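You operate a simulated robot arm through the tools that you are given. There is no shell and no other tool. Be economical: measure what you need, move in short steps, check, and stop when the job is done.

Carry out the task below with a simulated robot arm. There is one attempt and no reset: what you move stays moved.

## Task
Empty the measuring jug into the steel drip tray, then drain the tray.
Fine: put the jug back, spill nothing and shut the tap after. Set down upright: measuring jug.

The check looks at the end state, three seconds after you hand in, the way a careful person would. Anything else that was tipped, shoved, dropped, spilled or broken makes it a failure.

## Robot
A 7-joint arm with a two-finger parallel gripper on a trunk, on a base that drives. Base frame: it is fixed to the floor where the robot stands at the start and does not move with it; the origin is under the middle of the robot, x ahead of it, y to its left, z up. Units: cm, rad, N and s.
With the tool pointing down near the work surface it reaches from about 30 to 72 cm from the robot's upright axis, wherever it stands. Its first joint turns from -2.897 to 2.897 rad. Places, roughly: oil valve with the red knob [50, 120, 80]; spot before the air panel [50, 10, 80]; steel drip tray [60, 70, 80]; tap lever with the orange knob [40, 80, 70]. Payload 1.57 kg.
The tool frame sits at the grasp point between the pads (the TCP): z along the fingers, y along the line on which they close. The tips reach 3 cm beyond it. The gripper opens to 8 cm. The fingers are 1.7 cm wide and 1.2 cm thick; the gripper's body (4 by 8.2 cm) begins 8 cm behind the TCP.
Orientation is that of the tool frame in the base frame, as a unit quaternion [x, y, z, w]. With the fingers straight down and closing along the base's y, the tool's x points along the base's -x, its y along +y and its z along -z.

## Interface
- The arm moves only by the tool arm_command. Its argument "plan" is one flat list of numbers, 6 for each row, row after row: the shift along the tool's x, y, z in cm, then the turn, a rotation vector about the tool's x, y, z in rad. In form: [x, y, z, ax, ay, az, x, y, z, ax, ay, az, ...]. A call has 1 to 12 rows; each row shifts and turns the commanded pose from where the row before left it, along the tool's axes as they then stand. "claw" is the finger opening in cm, from 0 to 8, set as the call begins (left out, the last holds). A row lasts 0.2 s, in which the tool goes at most 5 cm and 0.15 rad; a call with a longer step from one row to the next is refused whole, and so is a gripper value outside its range. A pose out of reach is approached as far as the arm can. The call stops where the force on the tool passes 90 N (or 10 N more than at its start, if that is more) or the arm is blocked; 0.2 s more then pass. The fingers move at their own pace (about 7.2 cm/s each) and stop on an object; they squeeze with about 43 N. The grip force told is the motor's: it shows also when the fingers shut on nothing. Time passes only in rows, and 0.2 s behind the last, so rows that do not move let the fingers close. It gives the time, the measured TCP pose, the force on the tool (base axes), the opening and the grip force at its end, in the units of the frame above (readings bear some noise), with the torque about the TCP (base axes, N m) and any sound that the robot's microphone picked up.
- Cameras (640 x 400 px; columns grow to the right, rows downward): "scene" is now at [0.08, 14.96, 140.97]; the picture's right is [0.09, -1.00, 0.00], its down [-0.42, -0.04, -0.91] and it looks along [0.90, 0.08, -0.42] (base axes); focal length 228 px, centre (320, 200). "wrist" rides on the gripper at [7.2, -0.7, -12.2] in the tool frame; the picture's right is [0.09, 1.00, 0.00], its down [-0.84, 0.08, -0.54] and it looks along [-0.54, 0.05, 0.84] (tool axes); focal length 238 px, centre (320, 200). There is no depth. A picture from a camera that has moved, and an enlarged one, comes with that camera's place and axes in the base frame and with its lens.
- capture(camera): a new picture of that camera. It takes no simulated time.
- raise_lower(by): slides the trunk up (or, below 0, down) by that many cm; the arm and the scene camera ride with it, the base frame stays. It gives what a move gives, with no picture.
- drive_base(legs): drives the robot by 1 to 6 legs, each [ahead, left, turn to the left] in cm, cm and rad, along the robot's own axes; the way and the turn of a leg run together, so that a leg with both is an arc; at most 150 cm and 3.142 rad a leg. The arm and the cameras ride along, it lands a little off, and it stops where it bumps. It gives what a move gives.
- turn_head(pan, tilt): turns the head with the scene camera to pan (to the left, within 1.501 rad either way) and tilt (down, from -0.506 to 1.204), counted from straight ahead of the robot. It gives what a move gives.
- zoom(camera, box): a new picture of the part [left, top, right, bottom] of that camera's present view, enlarged. It takes no simulated time.
- sign_off(): hands the job in; it is judged then, once.

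Work in short steps. Places have to be worked out from the pictures, the camera data and where the tool is seen: move nearer, look again, correct. Check each grasp and each placing, and mend what went wrong. You have 120 turns and 78 pictures in all, those below and enlarged ones among them. Open the gripper and draw the arm clear of the work before you hand the job in, unless the task says otherwise; then end with one line.

The tools are called after "Request:" as a command line: name --argument value ..., lists and objects as JSON in quotes. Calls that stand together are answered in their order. arm_command: Moves the arm, as the interface text tells. Its arguments: {"type":"object","properties":{"plan":{"type":"array"},"claw":{"type":"number"}},"required":["plan"]} The other tools are called the same way: raise_lower (by) slides the trunk up or down; drive_base (legs) drives the base; turn_head (pan, tilt) turns the head that bears the scene camera; capture (camera) takes a picture; zoom (camera, box) takes an enlarged picture of a part of a camera's view; sign_off () hands the job in.

At the start:

```text
clock: 0.0
position: [32.43, 25.37, 109.77]
tcp_rot: [0.0, 1.0, 0.0, -0.004]
ft_force: [0.5, -0.2, 0.3]
wrist_torque: [-0.02, 0.01, -0.05]
opening: 8.01
grasp_force: 0.0
trunk travel left (down, up): [-5.0, 6.5]
robot x, y, heading: [-0.26, 0.24, -0.002]
head pan, tilt: [1.499, 1.201]
```

scene: 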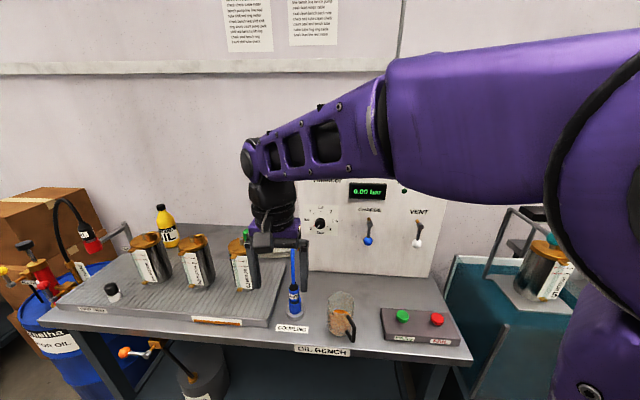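
wrist: 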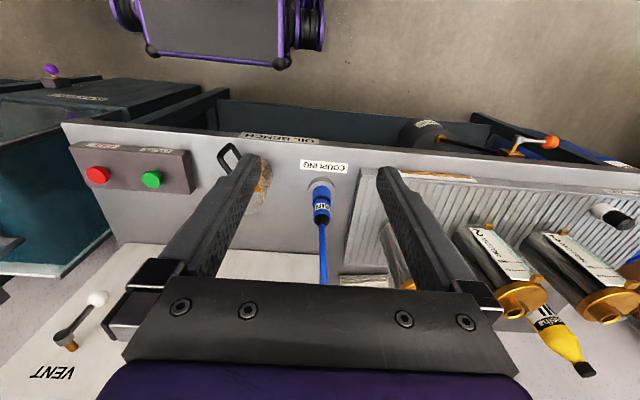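

The jug seems to be the small clear vessel near the bench front, with its handle to the right. I'll zoom in on it and on the tray with its tap.

Request:
zoom --camera "scene" --box '[260, 240, 420, 360]'

Request:
zoom --camera "scene" --box '[0, 180, 300, 400]'

Request:
zoom --camera "wrist" --box '[180, 120, 340, 240]'

```text
3.33 times, centred on (340, 300) of scene
camera zoom: at [0.08, 14.96, 140.97], right [0.09, -1.0, 0.0], down [-0.42, -0.04, -0.91], along [0.9, 0.08, -0.42], focal length 758 px, centre (253, -133)
```

zoom: 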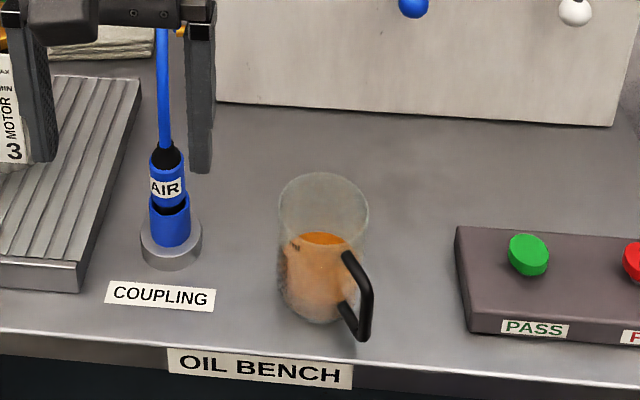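

```text
1.82 times, centred on (150, 290) of scene
camera zoom: at [0.08, 14.96, 140.97], right [0.09, -1.0, 0.0], down [-0.42, -0.04, -0.91], along [0.9, 0.08, -0.42], focal length 414 px, centre (629, 36)
```

zoom: 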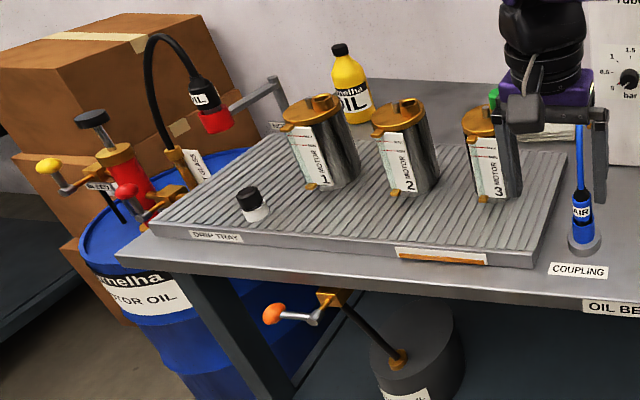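

```text
3.33 times, centred on (260, 180) of wrist
camera zoom: at [25.29, 24.8, 122.0], right [-0.09, 1.0, 0.0], down [0.84, 0.08, 0.54], along [0.53, 0.05, -0.84], focal length 794 px, centre (520, 267)
```

zoom: 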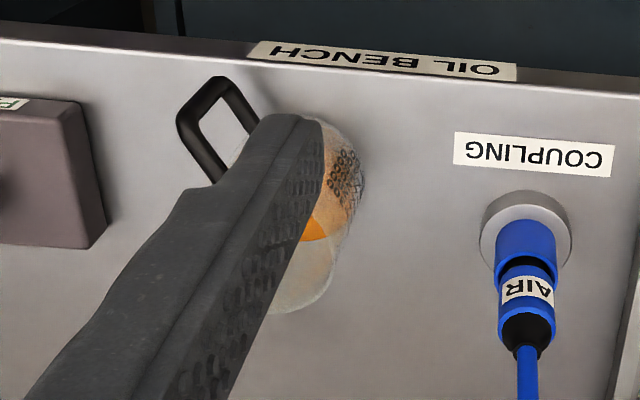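

The jug stands near [44, 13] on the bench, and its black handle points back toward the robot and to the right. I'll slide the tool right and slightly lower so the wrist camera sees it unobstructed.

Request:
arm_command --plan '[0, -4.5, 0, 0, 0, 0, 0, -4.5, 0, 0, 0, 0, 0, -4.5, 0, 0, 0, 0, 0, -4.5, 2, 0, 0, 0, 0, -3, 2, 0, 0, 0]'

Request:
capture --camera "wrist"

Request:
capture --camera "scene"

```text
clock: 1.4
position: [32.58, 4.22, 102.93]
tcp_rot: [0.003, 0.999, 0.005, -0.051]
ft_force: [-0.4, 0.6, -0.6]
wrist_torque: [-0.01, -0.02, 0.0]
opening: 8.01
grasp_force: 0.1
trunk travel left (down, up): [-5.0, 6.5]
robot x, y, heading: [-0.15, -0.03, 0.001]
head pan, tilt: [1.499, 1.201]
stopped in row 5: the arm was blocked; the commanded pose is now the measured one
```

```text
72 pictures are left
camera wrist: at [26.57, 3.51, 115.82], right [-0.09, 1.0, 0.02], down [0.89, 0.07, 0.46], along [0.45, 0.06, -0.89], focal length 238 px, centre (320, 200)
```

wrist: 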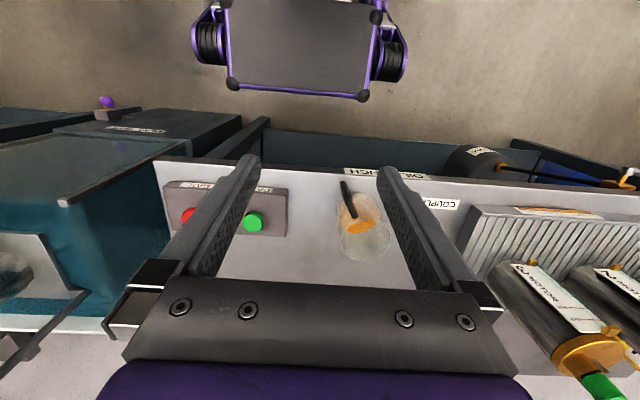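

```text
71 pictures are left
camera scene: at [0.03, 12.31, 141.55], right [-0.19, -0.98, 0.0], down [-0.35, 0.07, -0.93], along [0.92, -0.18, -0.36], focal length 228 px, centre (320, 200)
```

scene: 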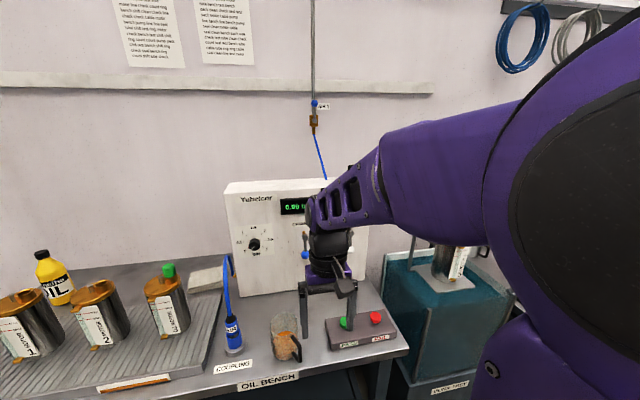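

The arm hit its near-reach limit, so I'll back the base off later. First I'll zoom in on the jug from this view.

Request:
zoom --camera "wrist" --box '[300, 150, 420, 270]'

Request:
zoom --camera "scene" --box '[210, 290, 330, 390]'

```text
3.33 times, centred on (360, 210) of wrist
camera zoom: at [26.57, 3.51, 115.82], right [-0.09, 1.0, 0.02], down [0.89, 0.07, 0.46], along [0.45, 0.06, -0.89], focal length 794 px, centre (187, 167)
```

zoom: 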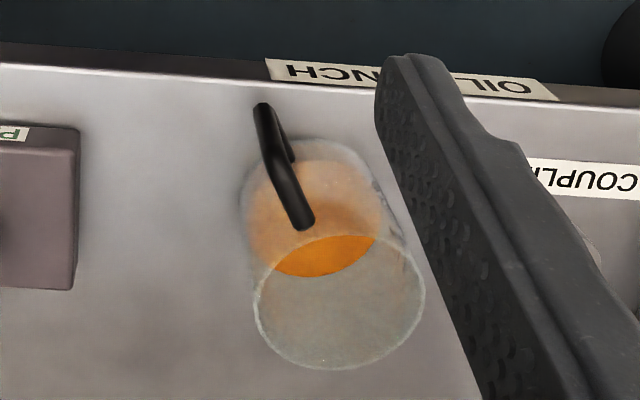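

```text
4.00 times, centred on (270, 340) of scene
camera zoom: at [0.03, 12.31, 141.55], right [-0.19, -0.98, 0.0], down [-0.35, 0.07, -0.93], along [0.92, -0.18, -0.36], focal length 910 px, centre (520, -360)
```

zoom: 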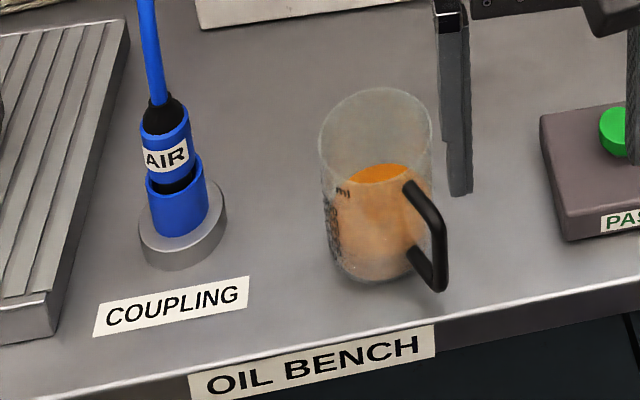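

Triangulating gives a bench top at z≈76 and a jug axis near [48, 13]. The rim is at z≈86.5 and about 8 cm wide, so I must grip the handle, whose outer bar is near [42.3, 9.6] with z from 78 to 84. I'll back the base 22 cm for room.

Request:
drive_base --legs '[[-22, 0, 0]]'

```text
clock: 3.1
position: [10.49, 4.23, 102.93]
tcp_rot: [0.002, 0.999, 0.005, -0.051]
ft_force: [-0.5, 0.2, 0.7]
wrist_torque: [0.02, -0.02, -0.02]
opening: 8.01
grasp_force: 0.1
trunk travel left (down, up): [-5.0, 6.5]
robot x, y, heading: [-21.85, 0.19, -0.006]
head pan, tilt: [1.499, 1.201]
```

The base is back at x≈-22. I'll reach the tool forward and pitch it toward horizontal, pointing ahead.

Request:
arm_command --plan '[-5, 0, 0, 0, 0, 0, -5, 0, 0, 0, 0, 0, -5, 0, 0, 0, 0, 0, -5, 0, 0, 0, 0, 0, 0, 0, 0, 0, -0.15, 0, 0, 0, 0, 0, -0.15, 0, 0, 0, 0, 0, -0.15, 0, 0, 0, 0, 0, -0.15, 0, 0, 0, 0, 0, -0.15, 0, 0, 0, 0, 0, -0.15, 0, 0, 0, 0, 0, -0.15, 0, 0, 0, 0, 0, -0.15, 0]' --claw 6

```text
clock: 5.9
position: [30.1, -1.7, 100.69]
tcp_rot: [0.053, 0.853, -0.033, 0.518]
ft_force: [-0.5, 0.2, 0.3]
wrist_torque: [-0.03, -0.05, -0.02]
opening: 6.0
grasp_force: 0.0
trunk travel left (down, up): [-5.0, 6.5]
robot x, y, heading: [-21.96, 0.09, -0.001]
head pan, tilt: [1.499, 1.201]
stopped in row 12: the arm was blocked; the commanded pose is now the measured one
```

The wrist stopped about 27° below horizontal because the forearm slopes down too steeply. Lowering the trunk and standing farther back will flatten it.

Request:
raise_lower --by -4.5

Request:
drive_base --legs '[[-15, 0, 0]]'

Request:
capture --camera "scene"

```text
clock: 6.8
position: [30.36, -1.7, 96.12]
tcp_rot: [0.051, 0.852, -0.033, 0.52]
ft_force: [0.6, 0.6, -0.5]
wrist_torque: [0.0, -0.02, -0.01]
opening: 6.0
grasp_force: 0.0
trunk travel left (down, up): [-0.5, 11.0]
robot x, y, heading: [-22.12, 0.38, 0.005]
head pan, tilt: [1.499, 1.201]
```

```text
clock: 8.2
position: [15.33, -1.51, 96.12]
tcp_rot: [0.049, 0.854, -0.031, 0.518]
ft_force: [-1.1, 0.6, -0.3]
wrist_torque: [0.0, -0.03, -0.03]
opening: 6.02
grasp_force: 0.1
trunk travel left (down, up): [-0.5, 11.0]
robot x, y, heading: [-36.92, -0.23, 0.003]
head pan, tilt: [1.499, 1.201]
```

```text
68 pictures are left
camera scene: at [-46.23, 19.71, 130.49], right [1.0, 0.0, 0.0], down [0.0, -0.93, -0.36], along [0.0, 0.36, -0.93], focal length 228 px, centre (320, 200)
```

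scene: 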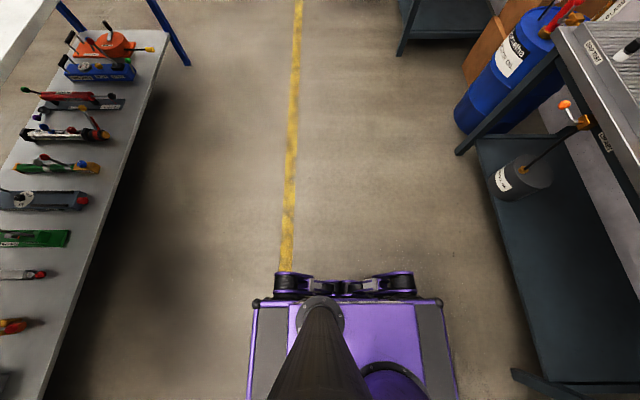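

The head now faces left, so I'll turn it back toward the jug and tray. At the same time I'll advance the tool with the arm.

Request:
turn_head --pan 0.1 --tilt 0.5

Request:
capture --camera "scene"

```text
clock: 9.7
position: [15.11, -2.54, 96.02]
tcp_rot: [0.057, 0.852, -0.037, 0.519]
ft_force: [-0.6, -0.4, -0.1]
wrist_torque: [-0.02, -0.02, 0.02]
opening: 5.99
grasp_force: 0.2
trunk travel left (down, up): [-0.5, 11.0]
robot x, y, heading: [-37.21, 0.05, 0.001]
head pan, tilt: [0.099, 0.499]
```

```text
67 pictures are left
camera scene: at [-45.38, 21.23, 131.98], right [0.99, -0.12, 0.0], down [-0.1, -0.82, -0.57], along [0.07, 0.56, -0.82], focal length 228 px, centre (320, 200)
```

scene: 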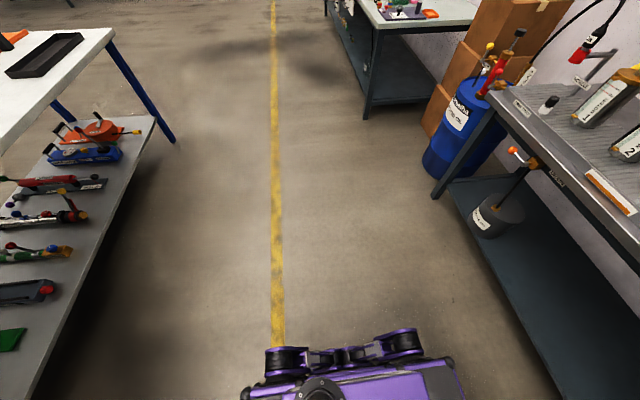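

The head is still swinging round. I'll yaw the tool to line up with the handle plane (about 0.56 rad) and go to a point 12 cm short of the handle bar.

Request:
arm_command --plan '[0, 0, 4, 0, 0, 0, 0, 0, 4, -0.1243, 0, -0.0641, 0, 0, 0, -0.1243, 0, -0.0641, 0, 0, 0, -0.1243, 0, -0.0641, 0, 0, 0, -0.1243, 0, -0.0641, 0, 0, 0, -0.1243, 0, -0.0641]'

Request:
capture --camera "scene"

```text
clock: 11.1
position: [22.24, -2.4, 92.39]
tcp_rot: [-0.246, 0.819, 0.149, 0.497]
ft_force: [0.4, -0.6, -0.3]
wrist_torque: [-0.01, 0.03, -0.04]
opening: 5.98
grasp_force: 0.1
trunk travel left (down, up): [-0.5, 11.0]
robot x, y, heading: [-36.9, 0.06, -0.002]
head pan, tilt: [0.099, 0.499]
```

```text
66 pictures are left
camera scene: at [-37.21, 15.04, 135.84], right [0.1, -0.99, 0.0], down [-0.48, -0.05, -0.88], along [0.87, 0.09, -0.48], focal length 228 px, centre (320, 200)
```

scene: 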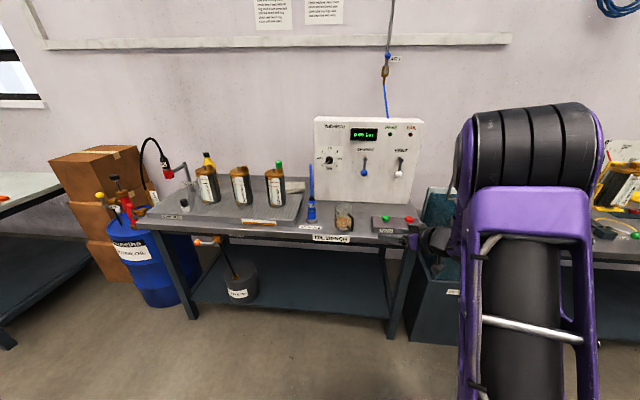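

The tool is aligned at yaw 0.58, about 27° below horizontal. I'll advance to the pre-grasp point and check with the wrist camera.

Request:
arm_command --plan '[-0.17, -0.2, 3.5, 0, 0, 0, -0.17, -0.2, 3.5, 0, 0, 0, -0.17, -0.2, 3.5, 0, 0, 0, -0.17, -0.2, 3.5, 0, 0, 0]'

Request:
capture --camera "wrist"

Request:
zoom --camera "scene" --box '[290, 180, 450, 280]'

```text
clock: 12.1
position: [33.44, 3.91, 86.61]
tcp_rot: [-0.245, 0.819, 0.148, 0.498]
ft_force: [-0.1, 0.5, 0.5]
wrist_torque: [0.01, -0.05, 0.01]
opening: 6.0
grasp_force: 0.1
trunk travel left (down, up): [-0.5, 11.0]
robot x, y, heading: [-36.94, -0.02, 0.007]
head pan, tilt: [0.099, 0.499]
```

```text
65 pictures are left
camera wrist: at [21.88, -4.39, 85.83], right [-0.58, 0.81, -0.08], down [-0.12, 0.01, 0.99], along [0.8, 0.59, 0.09], focal length 238 px, centre (320, 200)
```

wrist: 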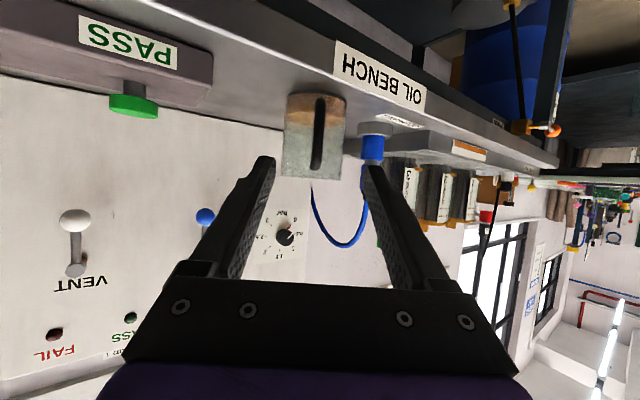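

```text
4.00 times, centred on (370, 230) of scene
camera zoom: at [-37.22, 15.01, 135.85], right [0.1, -0.99, 0.0], down [-0.48, -0.05, -0.88], along [0.87, 0.09, -0.48], focal length 910 px, centre (120, 80)
```

zoom: 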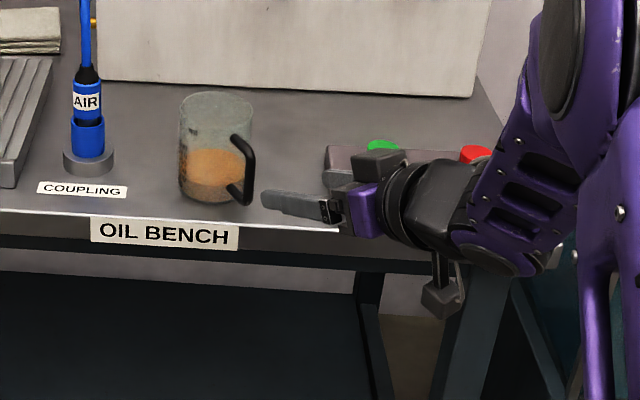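

The wrist view shows the handle edge-on and centred between the fingers, and the TCP axis hits its middle. I'll advance 11 cm, stopping a little short so the tips clear the jug wall.

Request:
arm_command --plan '[0, 0, 3, 0, 0, 0, 0, 0, 3, 0, 0, 0, 0, 0, 2.5, 0, 0, 0, 0, 0, 2.3, 0, 0, 0]'

Request:
capture --camera "wrist"

Request:
zoom --camera "scene" --box '[310, 190, 410, 260]'

```text
clock: 13.1
position: [41.38, 9.19, 81.67]
tcp_rot: [-0.245, 0.819, 0.148, 0.498]
ft_force: [-0.4, -0.7, 0.4]
wrist_torque: [0.0, 0.03, 0.01]
opening: 5.98
grasp_force: 0.0
trunk travel left (down, up): [-0.5, 11.0]
robot x, y, heading: [-37.21, -0.13, 0.0]
head pan, tilt: [0.099, 0.499]
```

```text
63 pictures are left
camera wrist: at [29.86, 0.89, 80.81], right [-0.58, 0.81, -0.08], down [-0.12, 0.01, 0.99], along [0.8, 0.59, 0.09], focal length 238 px, centre (320, 200)
```

wrist: 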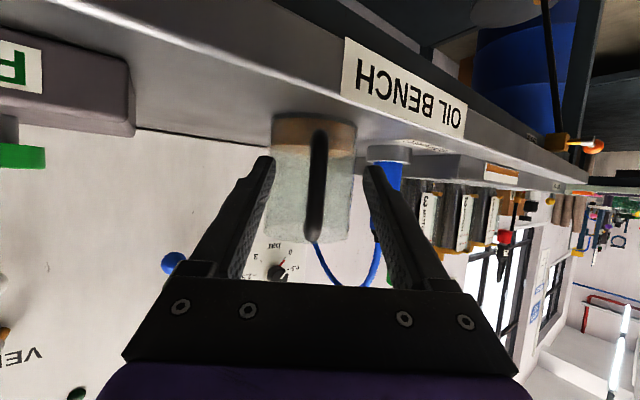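

```text
5.71 times, centred on (360, 225) of scene
camera zoom: at [-37.21, 15.01, 135.85], right [0.1, -0.99, 0.0], down [-0.48, -0.05, -0.88], along [0.87, 0.09, -0.48], focal length 1300 px, centre (91, 57)
```

zoom: 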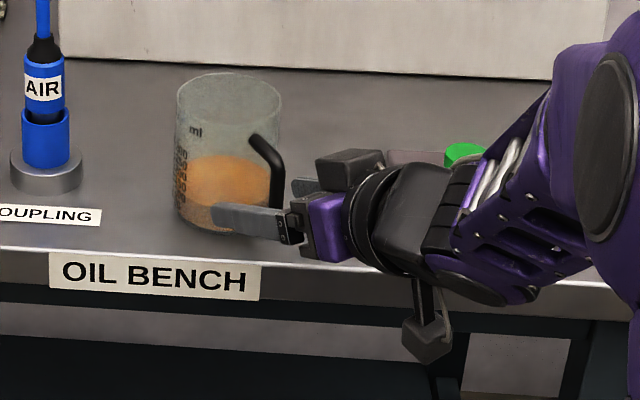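

The handle bar lies between the pads at TCP depth. I'll shift 0.3 cm to centre on it and close.

Request:
arm_command --plan '[0, -0.3, 0, 0, 0, 0]'

Request:
arm_command --plan '[0, 0, 0, 0, 0, 0, 0, 0, 0, 0, 0, 0, 0, 0, 0, 0, 0, 0, 0, 0, 0, 0, 0, 0]' --claw 0

Request:
capture --camera "wrist"

```text
clock: 13.5
position: [41.54, 8.9, 81.53]
tcp_rot: [-0.244, 0.819, 0.148, 0.498]
ft_force: [-0.1, -0.1, -0.6]
wrist_torque: [0.03, 0.0, 0.0]
opening: 6.02
grasp_force: 0.1
trunk travel left (down, up): [-0.5, 11.0]
robot x, y, heading: [-36.97, -0.21, 0.006]
head pan, tilt: [0.099, 0.499]
```

```text
clock: 14.5
position: [41.44, 8.84, 81.69]
tcp_rot: [-0.245, 0.819, 0.148, 0.498]
ft_force: [0.1, 0.6, 0.2]
wrist_torque: [0.0, 0.02, 0.0]
opening: 0.97
grasp_force: 28.0
trunk travel left (down, up): [-0.5, 11.0]
robot x, y, heading: [-37.22, -0.17, -0.003]
head pan, tilt: [0.099, 0.499]
```

```text
61 pictures are left
camera wrist: at [29.99, 0.63, 80.83], right [-0.58, 0.81, -0.08], down [-0.12, 0.01, 0.99], along [0.8, 0.59, 0.09], focal length 238 px, centre (320, 200)
```

wrist: 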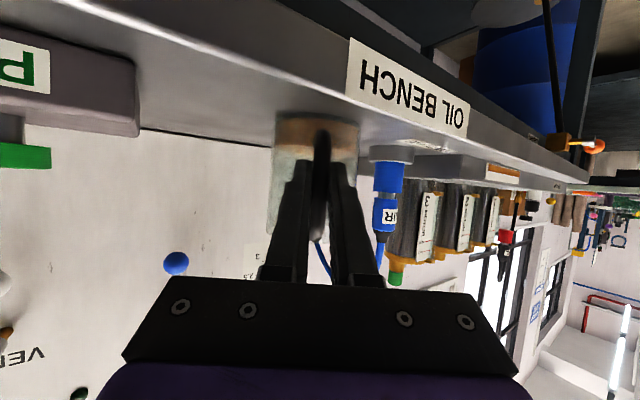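

The fingers hold a 0.97 cm bar. I'll lift slowly by 3 cm and check that the jug follows without slipping.

Request:
arm_command --plan '[-0.45, 0, -0.23, 0, 0, 0, -0.9, 0, -0.46, 0, 0, 0, -1.3, 0, -0.69, 0, 0, 0]'

Request:
zoom --camera "scene" --box '[310, 190, 410, 260]'

```text
clock: 15.3
position: [41.61, 8.85, 84.52]
tcp_rot: [-0.245, 0.819, 0.148, 0.497]
ft_force: [0.3, -0.1, 0.1]
wrist_torque: [-0.03, 0.06, 0.01]
opening: 0.99
grasp_force: 28.0
trunk travel left (down, up): [-0.5, 11.0]
robot x, y, heading: [-37.02, 0.13, -0.003]
head pan, tilt: [0.099, 0.499]
```

```text
5.71 times, centred on (360, 225) of scene
camera zoom: at [-37.18, 15.02, 135.84], right [0.1, -0.99, 0.0], down [-0.48, -0.05, -0.88], along [0.87, 0.09, -0.48], focal length 1300 px, centre (91, 57)
```

zoom: 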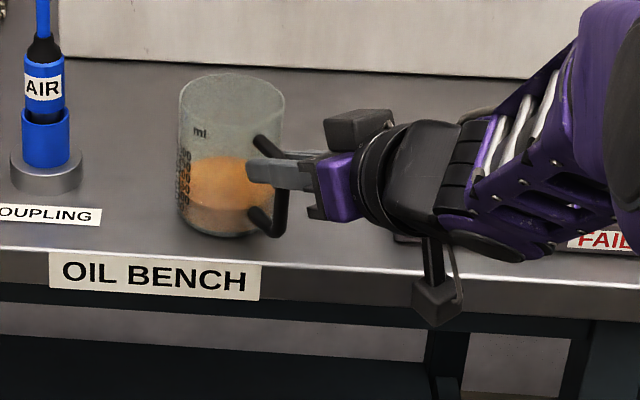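

The jug hasn't risen: the fingers seem to have slid up the bar. I'll look closer.

Request:
capture --camera "wrist"

Request:
zoom --camera "scene" --box '[330, 195, 380, 235]'

```text
59 pictures are left
camera wrist: at [30.0, 0.62, 83.8], right [-0.58, 0.81, -0.08], down [-0.12, 0.01, 0.99], along [0.8, 0.59, 0.09], focal length 238 px, centre (320, 200)
```

wrist: 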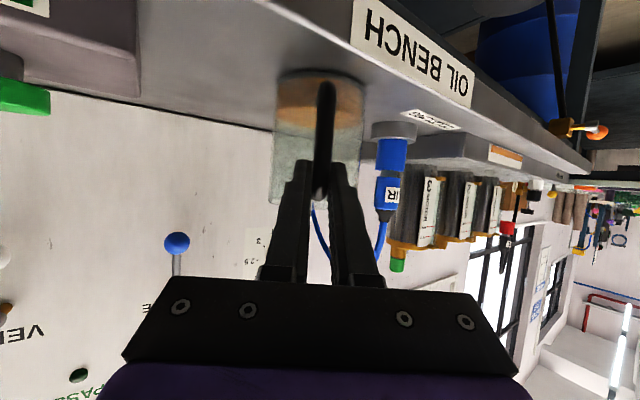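

```text
10.00 times, centred on (355, 215) of scene
camera zoom: at [-37.18, 15.02, 135.84], right [0.1, -0.99, 0.0], down [-0.48, -0.05, -0.88], along [0.87, 0.09, -0.48], focal length 2274 px, centre (-30, 50)
```

zoom: 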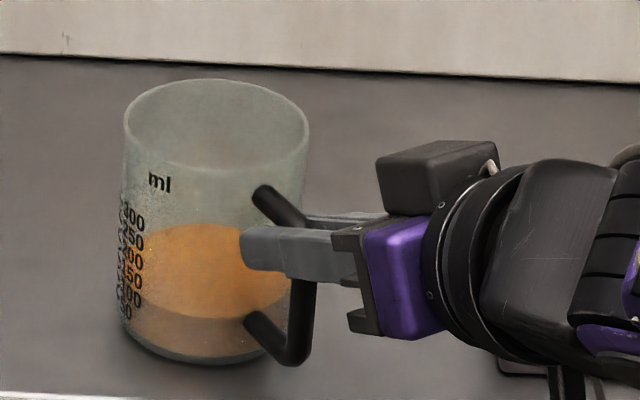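

The jug is still on the bench and the fingers have moved up the bar. I'll raise another 1 cm slowly, watching the force, to understand the slip.

Request:
arm_command --plan '[-0.22, 0, -0.11, 0, 0, 0, -0.22, 0, -0.11, 0, 0, 0, -0.22, 0, -0.11, 0, 0, 0, -0.22, 0, -0.11, 0, 0, 0]' --claw 0

Request:
zoom --camera "scene" --box '[330, 195, 380, 235]'

```text
clock: 16.3
position: [41.4, 8.89, 85.5]
tcp_rot: [-0.244, 0.819, 0.148, 0.498]
ft_force: [-0.5, 0.4, -1.2]
wrist_torque: [-0.04, 0.03, 0.0]
opening: 0.98
grasp_force: 27.6
trunk travel left (down, up): [-0.5, 11.0]
robot x, y, heading: [-37.08, -0.09, -0.003]
head pan, tilt: [0.099, 0.499]
```

```text
10.00 times, centred on (355, 215) of scene
camera zoom: at [-37.19, 15.02, 135.85], right [0.1, -0.99, 0.0], down [-0.48, -0.05, -0.88], along [0.87, 0.09, -0.48], focal length 2274 px, centre (-30, 50)
```

zoom: 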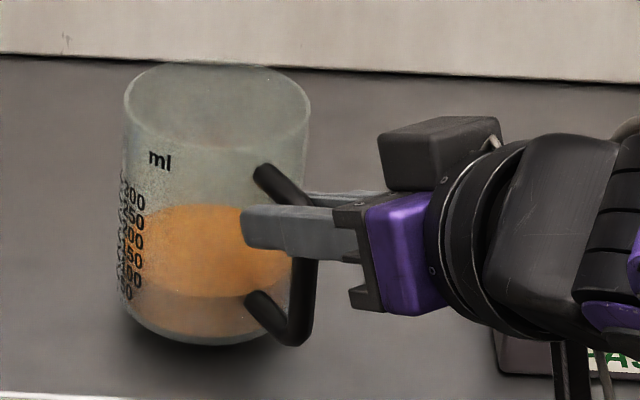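

This time the jug rose with the fingers and stayed upright, with its shadow opening beneath it. I'll lift another 5 cm gently and check whether it stays rigid in the grip.

Request:
arm_command --plan '[-0.4, 0, -0.21, 0, 0, 0, -0.44, 0, -0.23, 0, 0, 0, -0.44, 0, -0.23, 0, 0, 0, -0.44, 0, -0.23, 0, 0, 0, -0.44, 0, -0.23, 0, 0, 0, -0.44, 0, -0.23, 0, 0, 0, -0.44, 0, -0.23, 0, 0, 0, -0.44, 0, -0.23, 0, 0, 0, -0.44, 0, -0.23, 0, 0, 0, -0.44, 0, -0.23, 0, 0, 0]'

Request:
zoom --camera "scene" --box '[330, 185, 380, 225]'

Request:
capture --camera "wrist"

```text
clock: 18.5
position: [41.54, 8.8, 90.57]
tcp_rot: [-0.245, 0.819, 0.149, 0.497]
ft_force: [0.1, -0.5, -0.8]
wrist_torque: [-0.02, 0.05, 0.01]
opening: 0.97
grasp_force: 27.6
trunk travel left (down, up): [-0.5, 11.0]
robot x, y, heading: [-36.81, 0.09, -0.003]
head pan, tilt: [0.099, 0.499]
```

```text
10.00 times, centred on (355, 205) of scene
camera zoom: at [-37.19, 15.02, 135.85], right [0.1, -0.99, 0.0], down [-0.48, -0.05, -0.88], along [0.87, 0.09, -0.48], focal length 2274 px, centre (-30, 150)
```

zoom: 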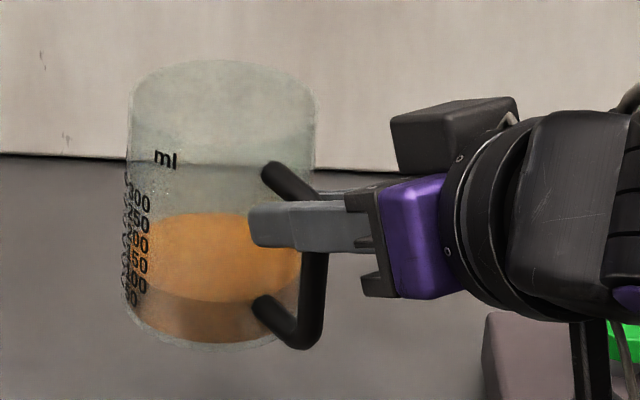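

```text
55 pictures are left
camera wrist: at [29.96, 0.61, 89.73], right [-0.58, 0.81, -0.08], down [-0.12, 0.01, 0.99], along [0.8, 0.59, 0.09], focal length 238 px, centre (320, 200)
```

wrist: 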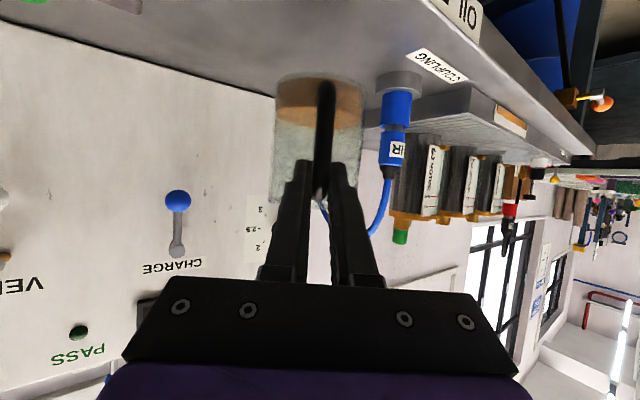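

The grip held rigid over 5 cm. I'll tilt it forward by 0.3 rad, safely below spilling, to test that the jug follows the gripper's rotation.

Request:
arm_command --plan '[0, 0, 0, 0, 0.05, 0, 0, 0, 0, 0, 0.05, 0, 0, 0, 0, 0, 0.05, 0, 0, 0, 0, 0, 0.05, 0, 0, 0, 0, 0, 0.05, 0, 0, 0, 0, 0, 0.05, 0]'

Request:
zoom --camera "scene" --box '[325, 180, 385, 228]'

```text
clock: 19.9
position: [41.43, 8.82, 90.56]
tcp_rot: [-0.264, 0.884, 0.11, 0.37]
ft_force: [-1.0, -0.4, -0.3]
wrist_torque: [-0.01, 0.03, -0.01]
opening: 0.97
grasp_force: 28.3
trunk travel left (down, up): [-0.5, 11.0]
robot x, y, heading: [-37.06, -0.37, 0.001]
head pan, tilt: [0.099, 0.499]
```

```text
8.33 times, centred on (355, 204) of scene
camera zoom: at [-37.2, 15.01, 135.85], right [0.1, -0.99, 0.0], down [-0.48, -0.05, -0.88], along [0.87, 0.09, -0.48], focal length 1895 px, centre (28, 167)
```

zoom: 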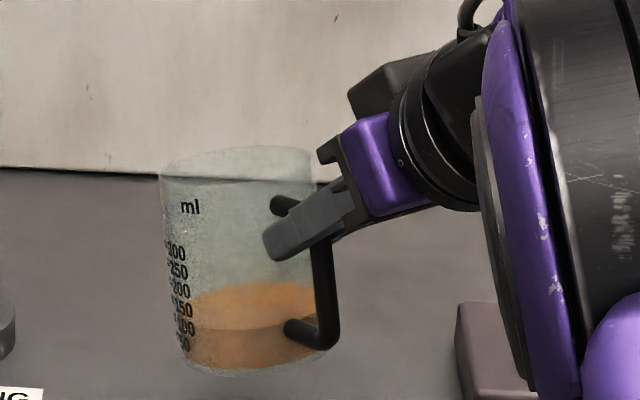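

The jug follows the rotation. I'll bring it back upright and zoom in on the tray to pick a pour spot.

Request:
arm_command --plan '[0, 0, 0, 0, -0.06, 0, 0, 0, 0, 0, -0.06, 0, 0, 0, 0, 0, -0.06, 0, 0, 0, 0, 0, -0.06, 0, 0, 0, 0, 0, -0.06, 0]'

Request:
zoom --camera "scene" --box '[140, 140, 320, 260]'

Request:
zoom --camera "scene" --box '[180, 210, 280, 310]'

```text
clock: 21.1
position: [41.53, 9.02, 90.46]
tcp_rot: [-0.245, 0.818, 0.148, 0.499]
ft_force: [-0.2, 0.2, -0.4]
wrist_torque: [-0.02, 0.02, 0.01]
opening: 0.96
grasp_force: 28.0
trunk travel left (down, up): [-0.5, 11.0]
robot x, y, heading: [-37.01, -0.32, 0.002]
head pan, tilt: [0.099, 0.499]
```

```text
3.33 times, centred on (230, 200) of scene
camera zoom: at [-37.2, 15.03, 135.85], right [0.1, -0.99, 0.0], down [-0.48, -0.05, -0.88], along [0.87, 0.09, -0.48], focal length 758 px, centre (620, 200)
```

zoom: 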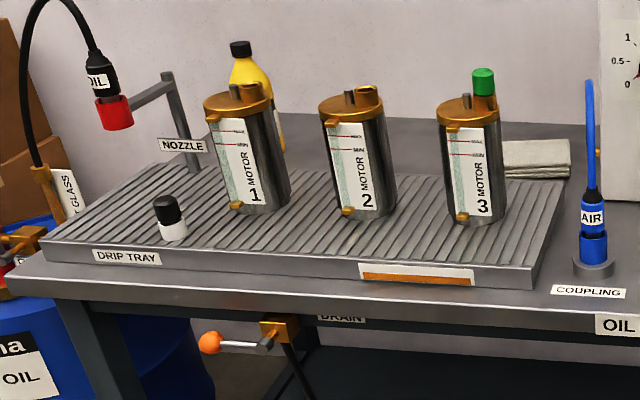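

```text
4.00 times, centred on (230, 260) of scene
camera zoom: at [-37.2, 15.03, 135.85], right [0.1, -0.99, 0.0], down [-0.48, -0.05, -0.88], along [0.87, 0.09, -0.48], focal length 910 px, centre (680, -40)
```

zoom: 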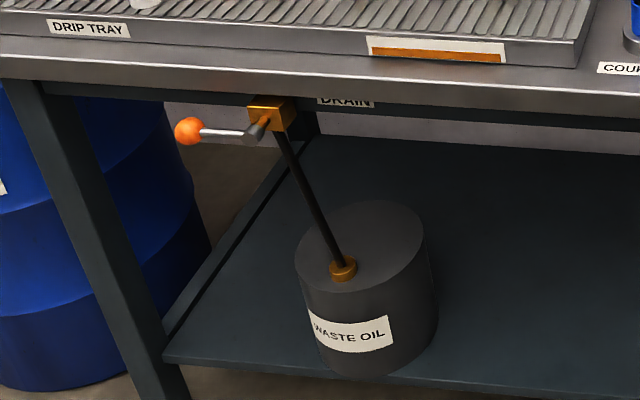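

Tray geometry: it spans about y 35–104, with its front edge at x≈45 and top at z≈80. The motors stand at y≈45, 62.5 and 81 (x≈57), so I'll pour in the gap at y≈72. I'll retract the jug off the bench, raise it, and yaw to straight ahead.

Request:
arm_command --plan '[0.18, 1.1, -1.8, 0, 0, 0, 0.18, 1.1, -1.8, 0, 0, 0, 0.18, 1.1, -1.8, 0, 0, 0, 0.18, 1.1, -1.8, 0, 0, 0, 0.18, 1.1, -1.8, 0, 0, 0, 0.18, 1.1, -1.8, 0, 0, 0, 0, 0, 0, 0.08, 0, 0.042, 0, 0, 0, 0.08, 0, 0.042, 0, 0, 0, 0.08, 0, 0.042, 0, 0, 0, 0.08, 0, 0.042, 0, 0, 0, 0.08, 0, 0.042, 0, 0, 0, 0.08, 0, 0.042]'

Request:
capture --camera "scene"

```text
clock: 23.7
position: [29.43, 8.84, 94.39]
tcp_rot: [-0.016, 0.854, 0.011, 0.519]
ft_force: [0.4, -0.3, -0.6]
wrist_torque: [0.02, 0.04, 0.01]
opening: 0.98
grasp_force: 27.4
trunk travel left (down, up): [-0.5, 11.0]
robot x, y, heading: [-37.21, 0.3, 0.001]
head pan, tilt: [0.099, 0.499]
```

```text
51 pictures are left
camera scene: at [-37.19, 15.01, 135.85], right [0.1, -0.99, 0.0], down [-0.48, -0.05, -0.88], along [0.87, 0.09, -0.48], focal length 228 px, centre (320, 200)
```

scene: 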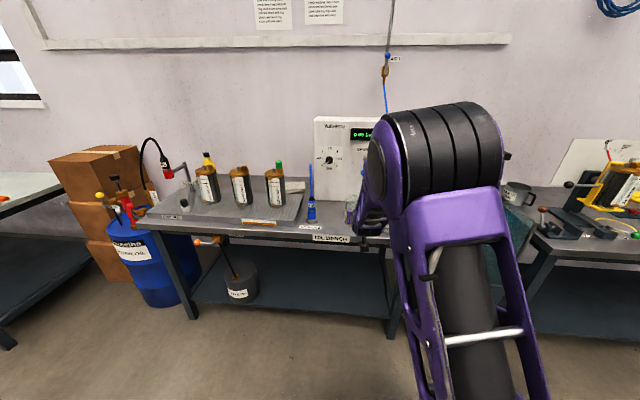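

The jug is clear of the bench. I'll drive left 63 cm so the jug lines up with the gap at y≈72.

Request:
drive_base --legs '[[0, 63, 0]]'

Request:
capture --camera "wrist"

Request:
capture --camera "scene"

```text
clock: 30.2
position: [29.27, 71.64, 94.33]
tcp_rot: [-0.016, 0.854, 0.011, 0.519]
ft_force: [-0.2, -0.5, -1.1]
wrist_torque: [0.0, 0.07, 0.0]
opening: 0.99
grasp_force: 28.2
trunk travel left (down, up): [-0.5, 11.0]
robot x, y, heading: [-37.1, 62.85, 0.004]
head pan, tilt: [0.099, 0.499]
```

```text
50 pictures are left
camera wrist: at [15.19, 70.45, 93.73], right [-0.08, 0.99, -0.08], down [-0.1, 0.07, 0.99], along [0.99, 0.09, 0.09], focal length 238 px, centre (320, 200)
```

wrist: 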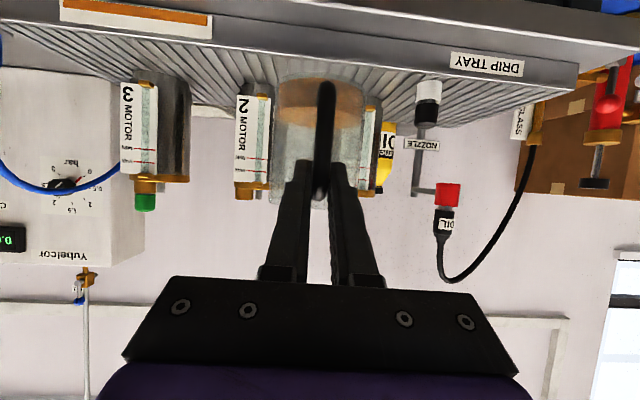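

```text
49 pictures are left
camera scene: at [-37.26, 77.75, 135.85], right [0.1, -0.99, 0.0], down [-0.48, -0.05, -0.88], along [0.87, 0.09, -0.48], focal length 228 px, centre (320, 200)
```

scene: 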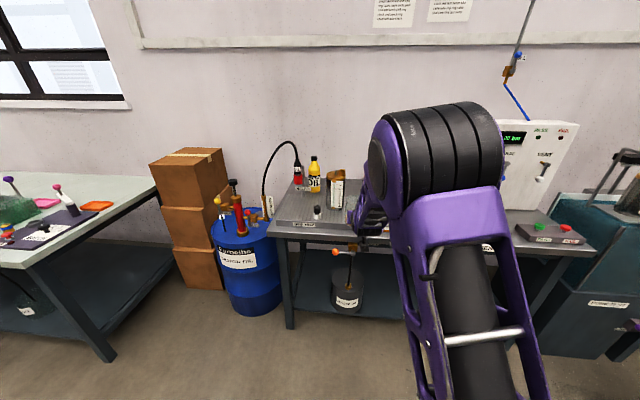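

The jug is lined up with the gap between motors 1 and 2. I'll pre-tilt a safe 0.3 rad and pull the arm in and up so the base can come closer for the pour.

Request:
arm_command --plan '[0, 0, 0, 0, 0.06, 0, 0, 0, 0, 0, 0.06, 0, 0, 0, 0, 0, 0.06, 0, 0, 0, 0, 0, 0.06, 0, 0, 0, 0, 0, 0.06, 0, 1.17, 0, -1.66, 0, 0, 0, 1.17, 0, -1.66, 0, 0, 0, 1.17, 0, -1.66, 0, 0, 0, 1.17, 0, -1.66, 0, 0, 0, 1.17, 0, -1.66, 0, 0, 0, 1.17, 0, -1.66, 0, 0, 0]'

Request:
zoom --camera "wrist" --box '[200, 20, 440, 220]'

```text
clock: 32.6
position: [17.41, 71.01, 96.5]
tcp_rot: [-0.017, 0.922, 0.009, 0.386]
ft_force: [0.4, -0.3, -1.4]
wrist_torque: [0.0, 0.0, 0.01]
opening: 0.97
grasp_force: 28.3
trunk travel left (down, up): [-0.5, 11.0]
robot x, y, heading: [-37.13, 62.89, 0.006]
head pan, tilt: [0.099, 0.499]
```

```text
2.00 times, centred on (320, 120) of wrist
camera zoom: at [3.6, 69.96, 99.91], right [-0.1, 0.99, -0.06], down [0.2, 0.08, 0.98], along [0.97, 0.09, -0.21], focal length 477 px, centre (320, 360)
```

zoom: 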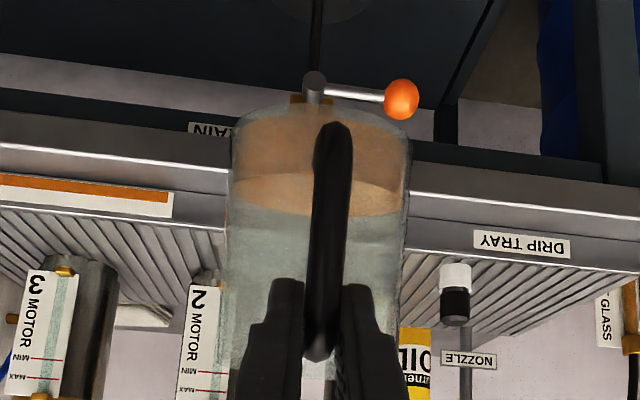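

The jug is still firm in the grip and holds its oil. I'll drive forward 29 cm to bring it over the tray front.

Request:
drive_base --legs '[[15, 0, 0], [14, 0.8, 0]]'

Request:
capture --camera "wrist"

Request:
capture --camera "scene"

```text
clock: 34.9
position: [46.14, 72.12, 96.42]
tcp_rot: [-0.018, 0.922, 0.009, 0.386]
ft_force: [-0.6, -0.4, -0.2]
wrist_torque: [-0.02, 0.01, 0.02]
opening: 0.98
grasp_force: 27.8
trunk travel left (down, up): [-0.5, 11.0]
robot x, y, heading: [-8.42, 63.38, 0.01]
head pan, tilt: [0.099, 0.499]
```

```text
47 pictures are left
camera wrist: at [32.44, 70.92, 99.91], right [-0.11, 0.99, -0.06], down [0.2, 0.08, 0.98], along [0.97, 0.09, -0.21], focal length 238 px, centre (320, 200)
```

wrist: 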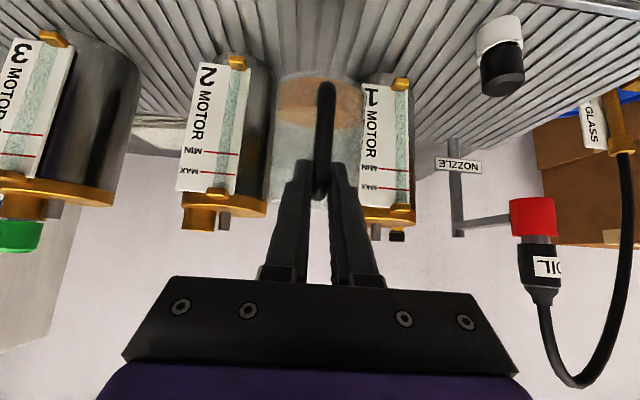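

```text
46 pictures are left
camera scene: at [-8.45, 78.62, 135.85], right [0.1, -0.99, 0.0], down [-0.48, -0.05, -0.88], along [0.87, 0.09, -0.48], focal length 228 px, centre (320, 200)
```

scene: 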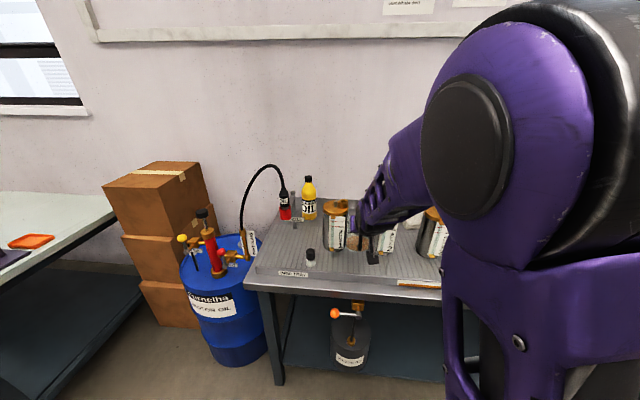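

The jug is centred in the gap and the landing zone is well inside the tray. I'll tilt on to about 45°, just short of pouring, then check.

Request:
arm_command --plan '[0, 0, 0, 0, 0.06, 0, 0, 0, 0, 0, 0.06, 0, 0, 0, 0, 0, 0.06, 0, 0, 0, 0, 0, 0.06, 0, 0, 0, 0, 0, 0.06, 0, 0, 0, 0, 0, 0.06, 0, 0, 0, 0, 0, 0.06, 0, 0, 0, 0, 0, 0.06, 0]'

Request:
zoom --camera "scene" --box '[270, 170, 450, 300]'

Request:
capture --camera "wrist"

```text
clock: 36.7
position: [46.27, 72.16, 96.46]
tcp_rot: [-0.02, 0.988, 0.005, 0.155]
ft_force: [0.5, 0.7, -0.9]
wrist_torque: [-0.03, 0.02, 0.0]
opening: 0.96
grasp_force: 28.0
trunk travel left (down, up): [-0.5, 11.0]
robot x, y, heading: [-8.25, 63.77, 0.004]
head pan, tilt: [0.099, 0.499]
```

```text
3.08 times, centred on (360, 235) of scene
camera zoom: at [-8.45, 78.62, 135.85], right [0.1, -0.99, 0.0], down [-0.48, -0.05, -0.88], along [0.87, 0.09, -0.48], focal length 700 px, centre (197, 92)
```

zoom: 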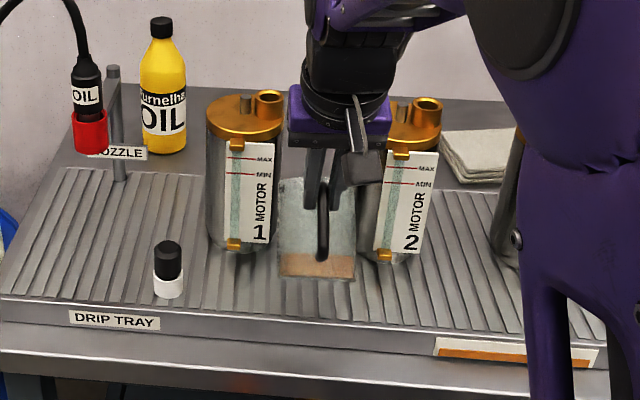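

```text
44 pictures are left
camera wrist: at [35.58, 71.05, 105.87], right [-0.13, 0.99, -0.03], down [0.63, 0.1, 0.77], along [0.77, 0.08, -0.63], focal length 238 px, centre (320, 200)
```

wrist: 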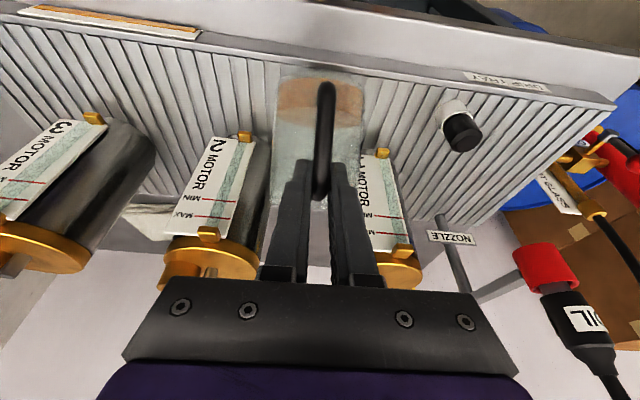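

No oil has left the jug at 45°. I'll tilt on to about 73° with a slight forward drift so the stream keeps landing mid-tray.

Request:
arm_command --plan '[-0.24, 0, 0.06, 0, 0.06, 0, -0.24, 0, 0.05, 0, 0.06, 0, -0.25, 0, 0.03, 0, 0.06, 0, -0.25, 0, 0.02, 0, 0.06, 0, -0.25, 0, 0, 0, 0.06, 0, -0.25, 0, -0.01, 0, 0.06, 0, -0.25, 0, -0.03, 0, 0.06, 0, -0.25, 0, -0.04, 0, 0.06, 0, 0, 0, 0, 0, 0, 0, 0, 0, 0, 0, 0, 0]'

Request:
zoom --camera "scene" --box '[270, 170, 450, 300]'

Request:
zoom --camera "wrist" --box '[200, 20, 440, 220]'

```text
clock: 38.9
position: [48.15, 72.18, 96.64]
tcp_rot: [-0.021, 0.996, 0.0, -0.085]
ft_force: [-0.1, -0.2, 0.6]
wrist_torque: [-0.02, -0.02, 0.0]
opening: 0.96
grasp_force: 28.0
trunk travel left (down, up): [-0.5, 11.0]
robot x, y, heading: [-8.0, 63.59, 0.001]
head pan, tilt: [0.099, 0.499]
```

```text
3.08 times, centred on (360, 235) of scene
camera zoom: at [-8.44, 78.62, 135.85], right [0.1, -0.99, 0.0], down [-0.48, -0.05, -0.88], along [0.87, 0.09, -0.48], focal length 700 px, centre (197, 92)
```

zoom: 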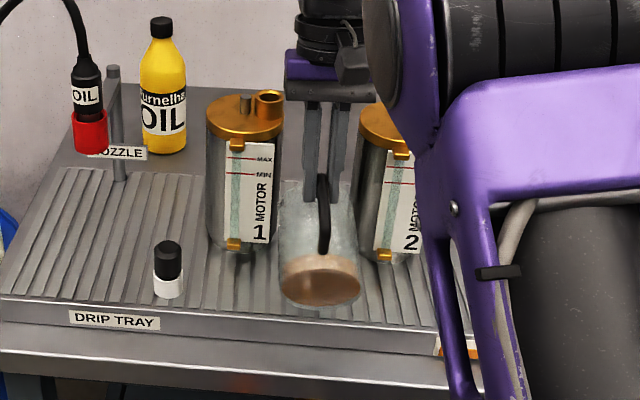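

```text
2.00 times, centred on (320, 120) of wrist
camera zoom: at [43.14, 71.33, 109.82], right [-0.13, 0.99, 0.02], down [0.91, 0.11, 0.39], along [0.39, 0.07, -0.92], focal length 477 px, centre (320, 360)
```

zoom: 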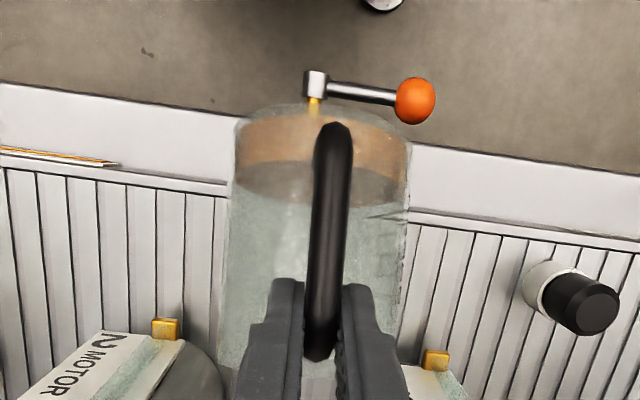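

The oil is decreasing. I'll carry on past horizontal to about 105°, then hold to let it run out.

Request:
arm_command --plan '[-0.3, 0, -0.05, 0, 0.06, 0, -0.3, 0, -0.07, 0, 0.06, 0, -0.29, 0, -0.08, 0, 0.06, 0, -0.28, 0, -0.1, 0, 0.06, 0, -0.28, 0, -0.12, 0, 0.06, 0, -0.27, 0, -0.13, 0, 0.06, 0, -0.26, 0, -0.15, 0, 0.06, 0, -0.25, 0, -0.16, 0, 0.06, 0, 0, 0, 0, 0, 0.06, 0, 0, 0, 0, 0, 0.04, 0, 0, 0, 0, 0, 0, 0, 0, 0, 0, 0, 0, 0]'

Request:
zoom --camera "scene" --box '[270, 170, 450, 300]'

Request:
zoom --camera "wrist" --box '[200, 20, 440, 220]'

```text
clock: 41.5
position: [49.26, 72.04, 97.86]
tcp_rot: [-0.02, 0.969, -0.002, -0.247]
ft_force: [-0.5, 0.1, -0.1]
wrist_torque: [-0.02, -0.03, -0.01]
opening: 0.97
grasp_force: 28.1
out of reach, approached as far as the arm can: row 6, 7, 8, 9
trunk travel left (down, up): [-0.5, 11.0]
robot x, y, heading: [-8.0, 63.53, 0.005]
head pan, tilt: [0.099, 0.499]
```

```text
3.08 times, centred on (360, 235) of scene
camera zoom: at [-8.44, 78.62, 135.85], right [0.1, -0.99, 0.0], down [-0.48, -0.05, -0.88], along [0.87, 0.09, -0.48], focal length 700 px, centre (197, 92)
```

zoom: 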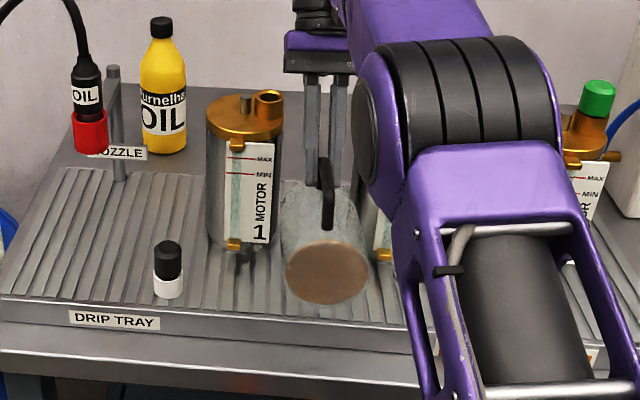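

```text
2.00 times, centred on (320, 120) of wrist
camera zoom: at [48.75, 71.4, 112.08], right [-0.12, 0.99, 0.05], down [0.99, 0.11, 0.07], along [0.07, 0.06, -1.0], focal length 477 px, centre (320, 360)
```

zoom: 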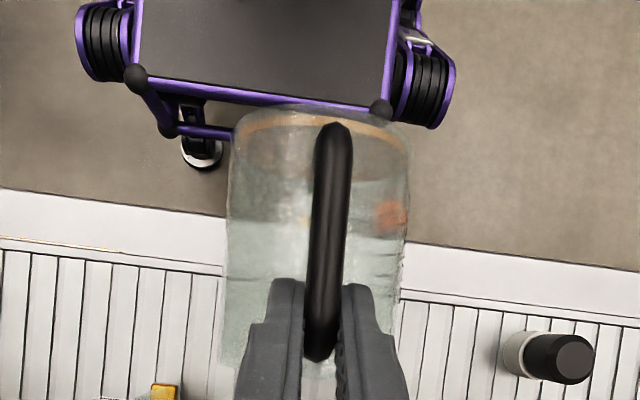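

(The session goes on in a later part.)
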